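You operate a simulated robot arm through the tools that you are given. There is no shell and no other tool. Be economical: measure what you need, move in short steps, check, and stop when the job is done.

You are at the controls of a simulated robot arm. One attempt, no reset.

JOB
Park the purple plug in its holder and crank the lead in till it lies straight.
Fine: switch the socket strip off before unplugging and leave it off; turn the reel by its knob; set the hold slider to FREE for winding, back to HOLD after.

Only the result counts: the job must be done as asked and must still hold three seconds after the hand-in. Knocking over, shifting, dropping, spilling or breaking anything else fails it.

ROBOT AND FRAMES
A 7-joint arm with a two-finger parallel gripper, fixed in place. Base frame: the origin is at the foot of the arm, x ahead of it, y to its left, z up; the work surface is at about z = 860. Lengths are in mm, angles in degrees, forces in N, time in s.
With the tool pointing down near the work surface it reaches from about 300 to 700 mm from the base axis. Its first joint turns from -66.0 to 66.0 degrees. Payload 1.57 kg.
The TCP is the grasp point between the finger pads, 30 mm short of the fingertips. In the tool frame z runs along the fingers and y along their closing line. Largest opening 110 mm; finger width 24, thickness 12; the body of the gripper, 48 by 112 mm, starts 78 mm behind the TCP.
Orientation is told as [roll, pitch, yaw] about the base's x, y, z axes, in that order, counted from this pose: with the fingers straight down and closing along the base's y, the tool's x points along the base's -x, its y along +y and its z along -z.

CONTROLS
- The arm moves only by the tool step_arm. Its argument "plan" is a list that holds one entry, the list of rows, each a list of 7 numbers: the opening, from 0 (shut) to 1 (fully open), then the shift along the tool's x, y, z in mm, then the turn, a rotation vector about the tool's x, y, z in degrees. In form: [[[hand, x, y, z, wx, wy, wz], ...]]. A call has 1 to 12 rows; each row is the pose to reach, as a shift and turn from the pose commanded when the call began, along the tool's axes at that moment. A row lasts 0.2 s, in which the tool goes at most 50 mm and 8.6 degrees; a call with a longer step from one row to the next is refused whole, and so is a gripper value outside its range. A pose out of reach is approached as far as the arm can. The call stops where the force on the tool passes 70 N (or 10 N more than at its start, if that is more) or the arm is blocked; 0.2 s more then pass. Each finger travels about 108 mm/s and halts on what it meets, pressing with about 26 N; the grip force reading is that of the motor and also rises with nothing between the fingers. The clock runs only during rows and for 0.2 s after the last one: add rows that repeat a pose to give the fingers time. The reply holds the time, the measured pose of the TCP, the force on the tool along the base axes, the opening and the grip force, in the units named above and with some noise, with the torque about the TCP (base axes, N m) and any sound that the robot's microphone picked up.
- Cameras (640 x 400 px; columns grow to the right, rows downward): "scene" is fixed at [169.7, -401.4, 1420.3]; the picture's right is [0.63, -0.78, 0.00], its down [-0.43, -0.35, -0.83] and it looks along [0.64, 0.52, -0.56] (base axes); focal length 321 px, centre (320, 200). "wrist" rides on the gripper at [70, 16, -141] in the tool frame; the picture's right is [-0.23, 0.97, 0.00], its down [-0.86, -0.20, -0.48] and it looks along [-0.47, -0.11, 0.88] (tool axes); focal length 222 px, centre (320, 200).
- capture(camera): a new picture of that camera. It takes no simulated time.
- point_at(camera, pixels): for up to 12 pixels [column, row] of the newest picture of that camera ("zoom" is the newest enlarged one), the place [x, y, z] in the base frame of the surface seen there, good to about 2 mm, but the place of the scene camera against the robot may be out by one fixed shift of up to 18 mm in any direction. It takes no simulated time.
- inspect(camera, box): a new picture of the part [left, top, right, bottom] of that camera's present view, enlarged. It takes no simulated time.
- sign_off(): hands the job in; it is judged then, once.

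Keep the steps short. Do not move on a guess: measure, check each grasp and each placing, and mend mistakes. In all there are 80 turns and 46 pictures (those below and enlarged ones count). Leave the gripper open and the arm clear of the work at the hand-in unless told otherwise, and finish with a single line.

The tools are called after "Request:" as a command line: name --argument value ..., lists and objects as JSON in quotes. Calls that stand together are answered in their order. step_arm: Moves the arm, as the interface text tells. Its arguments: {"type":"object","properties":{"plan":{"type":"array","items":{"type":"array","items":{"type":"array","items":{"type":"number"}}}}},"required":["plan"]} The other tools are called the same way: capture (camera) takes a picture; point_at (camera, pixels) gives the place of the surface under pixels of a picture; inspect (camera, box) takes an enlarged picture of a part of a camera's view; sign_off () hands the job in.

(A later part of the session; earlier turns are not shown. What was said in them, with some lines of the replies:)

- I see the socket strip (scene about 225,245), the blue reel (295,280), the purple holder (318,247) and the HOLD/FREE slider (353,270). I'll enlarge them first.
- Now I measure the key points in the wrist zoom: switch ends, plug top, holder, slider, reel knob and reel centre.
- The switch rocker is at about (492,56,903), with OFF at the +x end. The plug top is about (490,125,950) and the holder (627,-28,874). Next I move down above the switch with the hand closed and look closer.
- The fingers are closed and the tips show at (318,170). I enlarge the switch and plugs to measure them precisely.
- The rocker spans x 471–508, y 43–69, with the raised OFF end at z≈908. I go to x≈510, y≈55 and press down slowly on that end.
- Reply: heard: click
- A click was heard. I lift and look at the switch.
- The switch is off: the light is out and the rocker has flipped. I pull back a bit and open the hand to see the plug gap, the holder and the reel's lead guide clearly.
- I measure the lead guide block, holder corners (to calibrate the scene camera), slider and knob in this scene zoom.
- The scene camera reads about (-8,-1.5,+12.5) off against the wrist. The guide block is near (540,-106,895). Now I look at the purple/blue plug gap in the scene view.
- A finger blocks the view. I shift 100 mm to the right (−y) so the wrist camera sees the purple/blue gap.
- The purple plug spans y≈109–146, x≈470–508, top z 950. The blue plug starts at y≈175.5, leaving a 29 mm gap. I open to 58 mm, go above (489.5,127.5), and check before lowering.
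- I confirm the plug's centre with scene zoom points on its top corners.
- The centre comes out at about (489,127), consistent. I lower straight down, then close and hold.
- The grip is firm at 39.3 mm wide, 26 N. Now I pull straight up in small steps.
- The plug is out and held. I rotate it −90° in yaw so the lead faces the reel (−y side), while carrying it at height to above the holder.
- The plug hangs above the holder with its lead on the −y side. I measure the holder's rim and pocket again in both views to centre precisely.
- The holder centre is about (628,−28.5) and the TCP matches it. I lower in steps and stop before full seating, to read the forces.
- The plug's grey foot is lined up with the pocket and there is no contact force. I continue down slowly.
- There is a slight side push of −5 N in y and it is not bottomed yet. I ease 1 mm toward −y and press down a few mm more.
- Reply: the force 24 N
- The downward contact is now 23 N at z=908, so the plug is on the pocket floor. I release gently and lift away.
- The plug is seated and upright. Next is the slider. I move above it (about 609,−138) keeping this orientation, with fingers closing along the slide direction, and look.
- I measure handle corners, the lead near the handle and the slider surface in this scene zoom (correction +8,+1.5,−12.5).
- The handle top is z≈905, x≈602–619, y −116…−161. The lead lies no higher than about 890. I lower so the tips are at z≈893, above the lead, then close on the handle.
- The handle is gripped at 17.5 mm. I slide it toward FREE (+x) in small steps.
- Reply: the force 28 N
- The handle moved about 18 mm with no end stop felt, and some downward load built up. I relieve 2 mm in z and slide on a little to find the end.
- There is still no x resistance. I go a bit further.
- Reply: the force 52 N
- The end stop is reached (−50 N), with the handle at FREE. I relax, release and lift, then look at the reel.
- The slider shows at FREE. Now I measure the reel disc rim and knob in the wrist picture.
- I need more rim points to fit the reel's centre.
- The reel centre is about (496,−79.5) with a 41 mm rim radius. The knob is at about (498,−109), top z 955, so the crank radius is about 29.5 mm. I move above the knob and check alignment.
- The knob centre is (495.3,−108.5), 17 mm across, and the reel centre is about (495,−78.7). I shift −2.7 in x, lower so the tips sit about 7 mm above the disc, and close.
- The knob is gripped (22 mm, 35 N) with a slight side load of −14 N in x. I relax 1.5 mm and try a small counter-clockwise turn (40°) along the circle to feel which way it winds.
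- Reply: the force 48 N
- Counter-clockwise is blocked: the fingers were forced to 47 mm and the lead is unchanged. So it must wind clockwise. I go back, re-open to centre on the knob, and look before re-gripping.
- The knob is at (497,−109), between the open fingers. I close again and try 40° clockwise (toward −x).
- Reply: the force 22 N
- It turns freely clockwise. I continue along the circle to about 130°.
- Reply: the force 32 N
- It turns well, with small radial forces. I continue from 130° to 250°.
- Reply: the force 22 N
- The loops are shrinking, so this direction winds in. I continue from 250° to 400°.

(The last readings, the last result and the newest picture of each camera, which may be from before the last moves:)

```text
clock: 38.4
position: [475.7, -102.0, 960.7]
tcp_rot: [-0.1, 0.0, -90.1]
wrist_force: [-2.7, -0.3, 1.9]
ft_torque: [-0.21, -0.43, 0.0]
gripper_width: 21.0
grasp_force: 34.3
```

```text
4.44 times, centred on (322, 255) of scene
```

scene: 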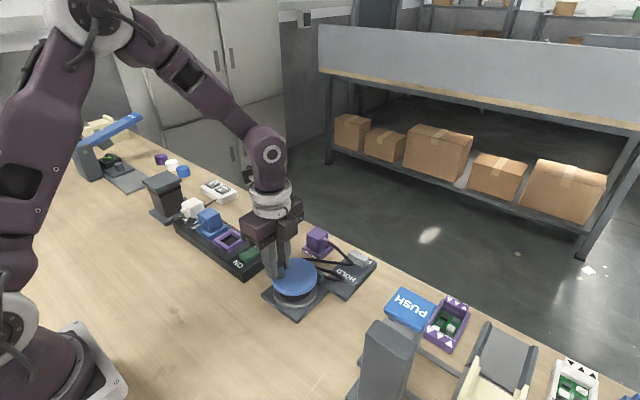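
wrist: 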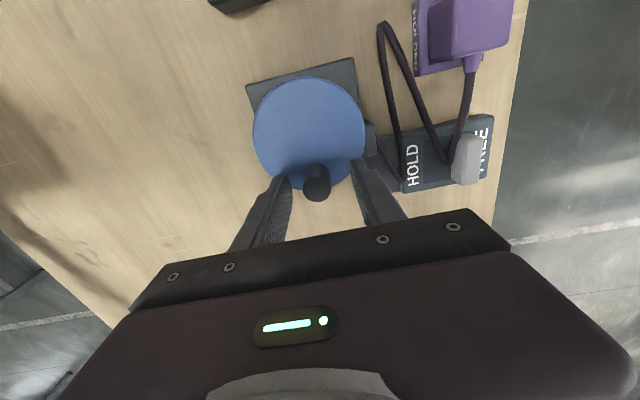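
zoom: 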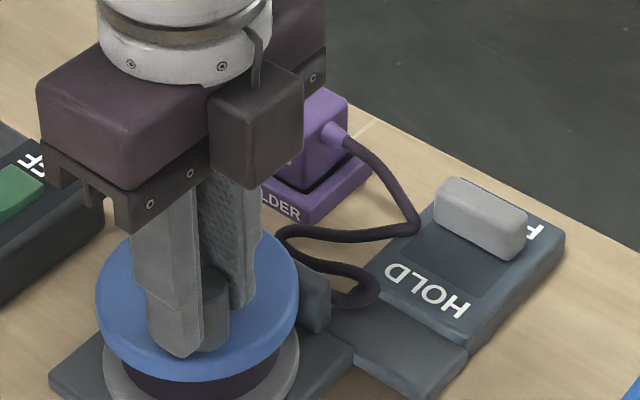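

About one turn is done and the slack is much less. I keep winding from 40° to 220° on the second turn.

Request:
step_arm --plan '[[[0.05, 5.7, -5.2, 0, 0, 0, 0], [0.05, 12.6, -8.9, 0, 0, 0, 0], [0.05, 20.2, -10.5, 0, 0, 0, 0], [0.05, 28, -10.2, 0, 0, 0, 0], [0.05, 35.4, -7.8, 0, 0, 0, 0], [0.05, 42, -3.7, 0, 0, 0, 0], [0.05, 47.2, 2.1, 0, 0, 0, 0], [0.05, 50.8, 9, 0, 0, 0, 0], [0.05, 52.5, 16.6, 0, 0, 0, 0], [0.05, 52.2, 24.3, 0, 0, 0, 0], [0.05, 49.8, 31.8, 0, 0, 0, 0], [0.05, 45.7, 38.3, 0, 0, 0, 0]]]'

Request:
inspect --camera "scene" --box '[250, 210, 394, 300]'

```text
clock: 41.0
position: [516.4, -58.8, 962.6]
tcp_rot: [0.1, -0.2, -90.0]
wrist_force: [-7.7, -7.8, 17.6]
ft_torque: [-0.28, 0.39, 0.0]
gripper_width: 21.0
grasp_force: 34.3
```

```text
4.44 times, centred on (322, 255) of scene
```

zoom: 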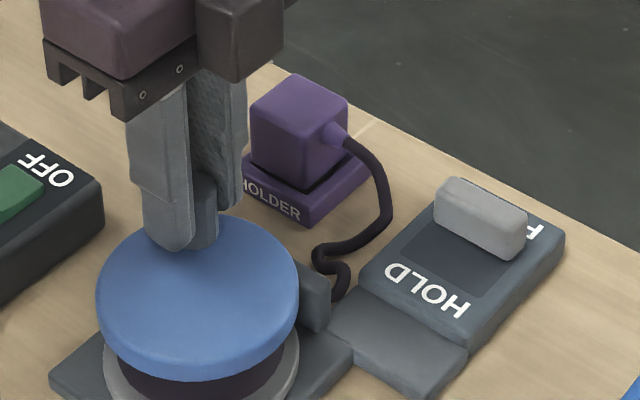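

The lead is nearly straight, with a small bend left. I turn 60° more, carefully.

Request:
step_arm --plan '[[[0.05, -5.7, 5.2, 0, 0, 0, 0], [0.05, -12.6, 8.9, 0, 0, 0, 0], [0.05, -20.2, 10.5, 0, 0, 0, 0], [0.05, -28, 10.2, 0, 0, 0, 0], [0.05, -28, 10.2, 0, 0, 0, 0]]]'

Request:
inspect --camera "scene" --box '[250, 210, 394, 300]'

```text
clock: 42.2
position: [525.0, -83.5, 961.1]
tcp_rot: [0.0, 0.0, -90.0]
wrist_force: [-10.6, 2.2, 5.9]
ft_torque: [1.13, 0.07, 0.0]
gripper_width: 21.1
grasp_force: 34.1
```

```text
4.44 times, centred on (322, 255) of scene
```

zoom: 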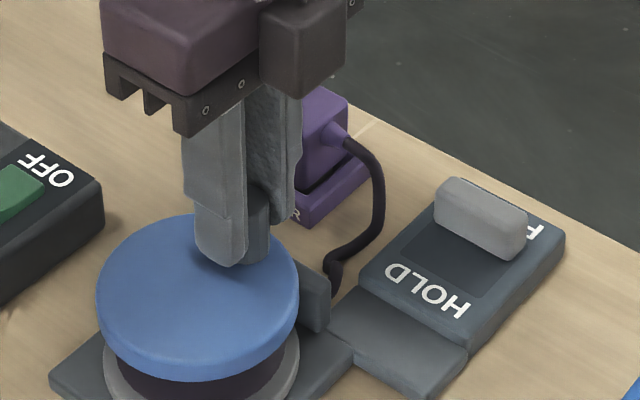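

It still curves. I turn 45° more.

Request:
step_arm --plan '[[[0.05, -3.8, -1, 0, 0, 0, 0], [0.05, -7.4, -2.4, 0, 0, 0, 0], [0.05, -10.8, -4.3, 0, 0, 0, 0], [0.05, -14, -6.5, 0, 0, 0, 0], [0.05, -16.8, -9.2, 0, 0, 0, 0], [0.05, -19.2, -12.2, 0, 0, 0, 0], [0.05, -19.2, -12.2, 0, 0, 0, 0]]]'

Request:
inspect --camera "scene" --box '[250, 210, 394, 300]'

```text
clock: 43.8
position: [513.3, -104.1, 963.0]
tcp_rot: [0.0, -0.1, -90.1]
wrist_force: [1.0, 0.6, -8.5]
ft_torque: [-0.35, -0.12, 0.02]
gripper_width: 21.2
grasp_force: 34.2
```

```text
4.44 times, centred on (322, 255) of scene
```

zoom: 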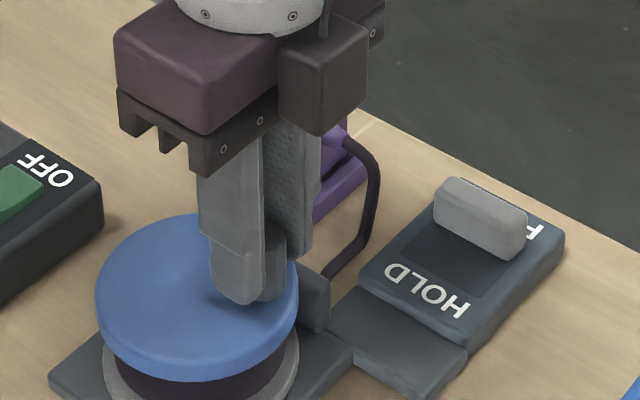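

There is still a bow. I turn 30° more in small rows, watching the force.

Request:
step_arm --plan '[[[0.05, -1.4, -2.2, 0, 0, 0, 0], [0.05, -2.6, -4.5, 0, 0, 0, 0], [0.05, -3.6, -6.9, 0, 0, 0, 0], [0.05, -4.4, -9.4, 0, 0, 0, 0], [0.05, -5.3, -14.5, 0, 0, 0, 0], [0.05, -5.3, -14.5, 0, 0, 0, 0]]]'

Request:
inspect --camera "scene" --box '[270, 210, 398, 290]'

```text
clock: 45.2
position: [497.7, -110.3, 962.2]
tcp_rot: [0.0, -0.1, -90.0]
wrist_force: [1.8, -13.7, 5.0]
ft_torque: [-0.88, 0.16, 0.01]
gripper_width: 21.0
grasp_force: 34.7
```

```text
5.00 times, centred on (334, 250) of scene
```

zoom: 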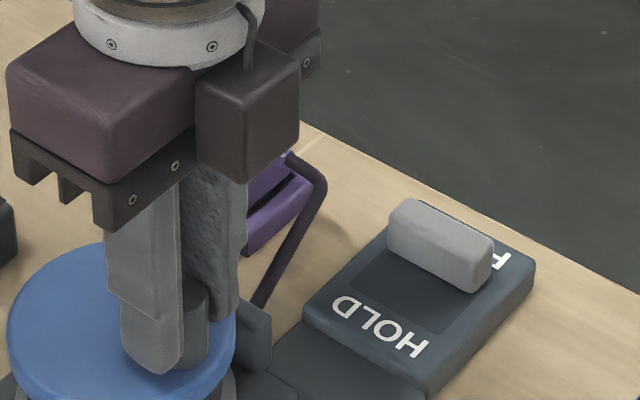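

The lead now runs straight from the guide and only bends at the plug's exit. There is no tension yet (x force ≈2 N). I turn 8° more and check tension.

Request:
step_arm --plan '[[[0.05, 0, -2, 0, 0, 0, 0], [0.05, 0, -4, 0, 0, 0, 0], [0.05, 0, -4, 0, 0, 0, 0]]]'

```text
clock: 46.0
position: [495.0, -110.1, 962.2]
tcp_rot: [0.2, -0.1, -90.0]
wrist_force: [0.8, -15.7, 18.3]
ft_torque: [-0.81, 0.12, -0.01]
gripper_width: 21.4
grasp_force: 34.3
```

Still no tangential load. I turn about 8° more.

Request:
step_arm --plan '[[[0.05, 0.2, -2, 0, 0, 0, 0], [0.05, 0.5, -4, 0, 0, 0, 0], [0.05, 0.5, -4, 0, 0, 0, 0]]]'

Request:
inspect --camera "scene" --box '[270, 210, 398, 290]'

```text
clock: 46.8
position: [491.1, -109.1, 960.8]
tcp_rot: [-0.1, 0.0, -89.9]
wrist_force: [-3.1, -25.0, 13.9]
ft_torque: [-0.33, 0.02, 0.0]
gripper_width: 21.0
grasp_force: 34.5
```

```text
5.00 times, centred on (334, 250) of scene
```

zoom: 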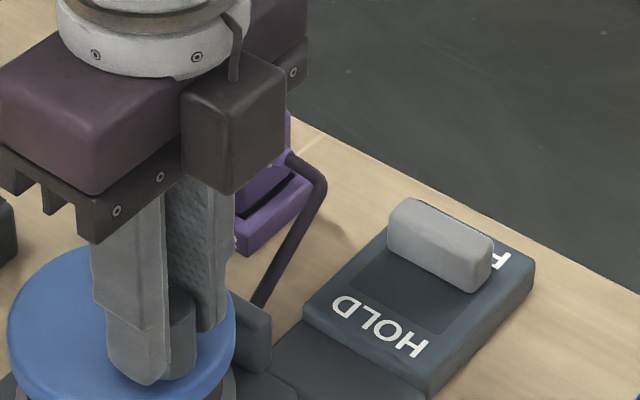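

The lead shape no longer changes, so it is taut and straight. I stop winding, relieve the side load, release the knob and lift. Then I'll check from the wrist camera on the way to the slider.

Request:
step_arm --plan '[[[0.05, -1.5, 0, 0, 0, 0, 0], [0.4, -1.5, 0, 0, 0, 0, 0], [0.4, -1.5, 0, 0, 0, 0, 0], [0.4, -1.5, 0, -35, 0, 0, 0], [0.4, -10, 40, -60, 0, 0, 0], [0.4, -20, 80, -70, 0, 0, 0], [0.4, -28, 110, -70, 0, 0, 0], [0.4, -28, 110, -70, 0, 0, 0]]]'

Request:
inspect --camera "wrist" --box '[200, 30, 440, 180]'

```text
clock: 48.6
position: [599.0, -136.7, 1030.1]
tcp_rot: [-0.1, 0.0, -90.0]
wrist_force: [-0.4, 0.1, -0.7]
ft_torque: [-0.02, 0.02, -0.01]
gripper_width: 44.2
grasp_force: 0.2
```

```text
2.67 times, centred on (320, 105) of wrist
```

zoom: 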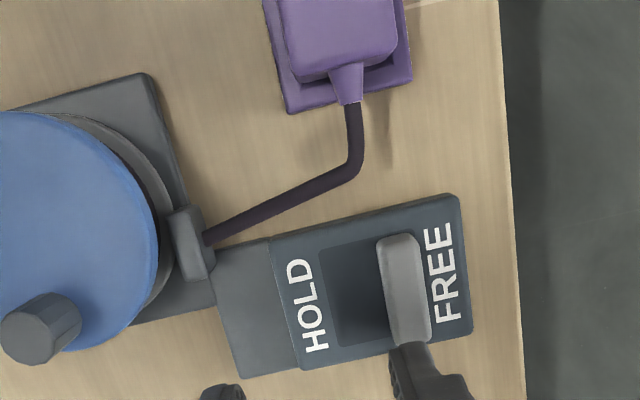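

I measure the lead points, knob and plug to judge whether it is straight and whether the plug is still fully seated.

Request:
point_at --camera "zoom" --pixels '[[350, 105], [353, 130], [355, 165], [330, 185], [270, 214], [212, 239], [345, 70], [390, 40], [300, 60], [35, 335], [402, 245], [410, 320]]'

```text
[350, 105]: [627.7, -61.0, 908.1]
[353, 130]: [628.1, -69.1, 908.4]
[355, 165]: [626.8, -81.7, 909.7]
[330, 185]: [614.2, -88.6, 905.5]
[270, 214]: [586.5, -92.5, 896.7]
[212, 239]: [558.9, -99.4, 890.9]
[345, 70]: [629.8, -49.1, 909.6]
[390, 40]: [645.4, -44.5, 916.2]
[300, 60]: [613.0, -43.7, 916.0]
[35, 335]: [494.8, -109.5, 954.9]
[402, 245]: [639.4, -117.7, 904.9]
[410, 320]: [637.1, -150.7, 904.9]
```

The lead is taut: from its stiff exit at the plug it runs in a line to the guide, and the last 16° did not change it. The plug is seated. Now the slider goes back to HOLD: the handle is at x≈638, y −117…−160. I move over and grip it.

Request:
step_arm --plan '[[[0.4, 0, 20, 20, 0, 0, 0], [0.4, -1, 38, 50, 0, 0, 0], [0.4, -1, 38, 85, 0, 0, 0], [0.4, -1, 38, 103, 0, 0, 0], [0.4, -1, 38, 103, 0, 0, 0], [0.05, -1, 38, 103, 0, 0, 0], [0.05, -1, 38, 103, 0, 0, 0]]]'

```text
clock: 50.2
position: [637.6, -139.1, 927.7]
tcp_rot: [0.0, 0.0, -90.0]
wrist_force: [1.3, -0.9, -5.3]
ft_torque: [-0.12, -0.07, -0.05]
gripper_width: 17.7
grasp_force: 32.3
```

The handle is gripped at 17.7 mm. I slide it back toward HOLD (−x) until the stop.

Request:
step_arm --plan '[[[0.05, 0, -5, 0, 0, 0, 0], [0.05, 0, -10, 0, 0, 0, 0], [0.05, 0, -15, 0, 0, 0, 0], [0.05, 0, -20, 0, 0, 0, 0], [0.05, 0, -25, 0, 0, 0, 0], [0.05, 0, -29, 0, 0, 0, 0], [0.05, 0, -29, 0, 0, 0, 0]]]'

```text
clock: 51.8
position: [613.6, -139.4, 928.7]
tcp_rot: [0.2, 0.0, -89.9]
wrist_force: [23.8, -16.1, -24.6]
ft_torque: [-0.41, -0.52, -0.18]
gripper_width: 17.8
grasp_force: 32.3
```

The handle is at x=613.6 with 24 N of resistance, against 612.7 originally. I push 2 mm more to be sure it is home, then relax, release, lift and look.

Request:
step_arm --plan '[[[0.05, 0, -2, 0, 0, 0, 0], [0.05, 0, -2, 0, 0, 0, 0]]]'

Request:
step_arm --plan '[[[0.05, 0, 3, 0, 0, 0, 0], [0.4, 0, 3, 0, 0, 0, 0], [0.4, 0, 3, 0, 0, 0, 0], [0.4, 0, 3, -35, 0, 0, 0], [0.4, 0, 3, -75, 0, 0, 0], [0.4, 0, -10, -105, 0, 0, 0]]]'

Request:
inspect --camera "wrist" --box '[200, 30, 440, 180]'

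```text
clock: 52.4
position: [613.1, -139.0, 928.3]
tcp_rot: [0.7, -0.2, -90.0]
wrist_force: [37.3, -15.5, -17.1]
ft_torque: [0.09, -0.89, -0.26]
gripper_width: 17.9
grasp_force: 33.0
```

```text
clock: 53.8
position: [597.2, -138.5, 1034.9]
tcp_rot: [0.0, 0.0, -89.9]
wrist_force: [0.2, 0.5, -0.4]
ft_torque: [0.02, 0.03, 0.02]
gripper_width: 43.8
grasp_force: 0.1
```

```text
2.67 times, centred on (320, 105) of wrist
```

zoom: 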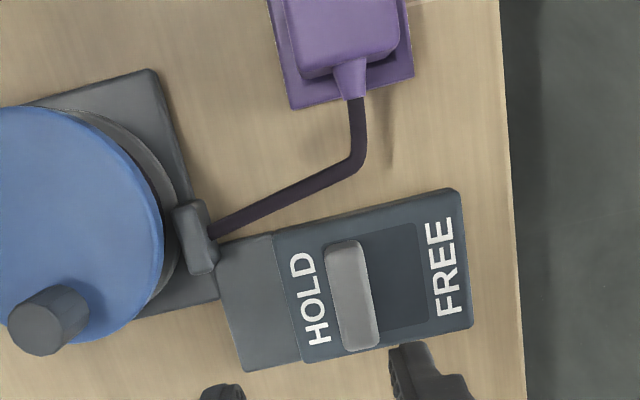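

The slider is at HOLD, the lead is unchanged, and the plug is in place. I retreat up and back with the hand open and take a final overview.

Request:
step_arm --plan '[[[0.6, 0, -20, -45, 0, 0, 0], [0.8, 0, -50, -85, 0, 0, 0], [1, 10, -90, -115, 0, 0, 0], [1, 20, -130, -135, 0, 0, 0], [1, 20, -170, -145, 0, 0, 0], [1, 20, -170, -145, 0, 0, 0]]]'

Request:
capture --camera "scene"

Request:
inspect --camera "scene" --box '[210, 200, 386, 310]'

```text
refused: row 3 steps farther than a row can; nothing moved
```

```text
3 pictures are left
```

scene: 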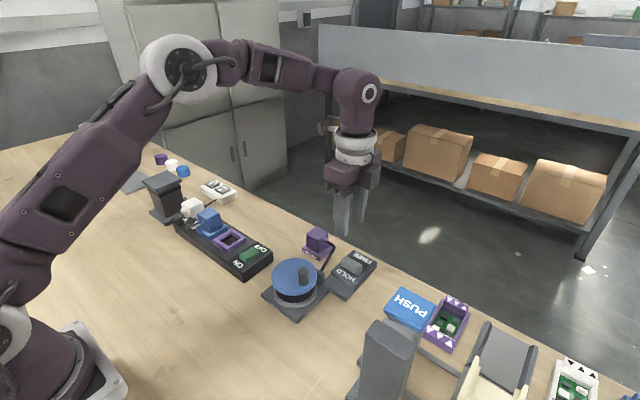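

```text
3.64 times, centred on (298, 255) of scene
```

zoom: 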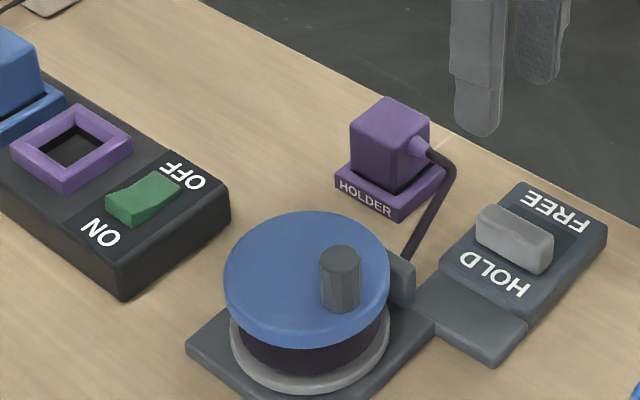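

The last move was refused because a row was too long. The view still shows everything right: switch off, plug in holder, lead straight, slider at HOLD. I retreat with smaller rows.

Request:
step_arm --plan '[[[0.6, 0, -10, -35, 0, 0, 0], [0.8, 0, -35, -65, 0, 0, 0], [1, 5, -65, -90, 0, 0, 0], [1, 10, -95, -110, 0, 0, 0], [1, 10, -130, -120, 0, 0, 0], [1, 10, -130, -120, 0, 0, 0]]]'

Request:
inspect --camera "scene" --box '[210, 200, 386, 310]'

```text
clock: 55.2
position: [468.1, -128.3, 1153.4]
tcp_rot: [0.0, 0.0, -90.0]
wrist_force: [0.6, -1.0, -0.8]
ft_torque: [0.01, 0.01, 0.0]
gripper_width: 110.0
grasp_force: 0.1
```

```text
3.64 times, centred on (298, 255) of scene
```

zoom: 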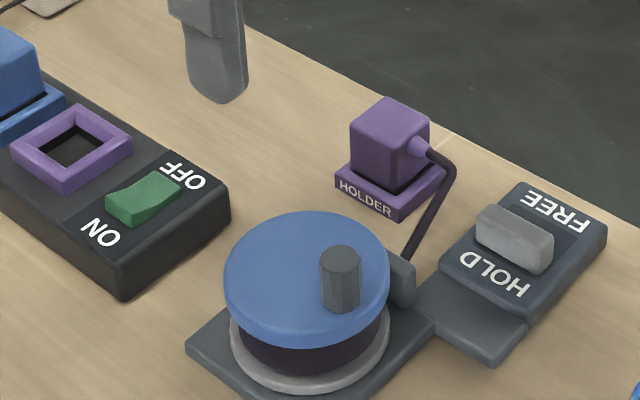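

The scene is stable, the arm is clear and the hand is open. I hand it in.

Request:
sign_off

```text
The job is handed in.
```

The strip is switched off, the purple plug is parked in its holder, the lead is wound in straight to the guide apart from a stiff bend where it leaves the plug, and the slider is back at HOLD.
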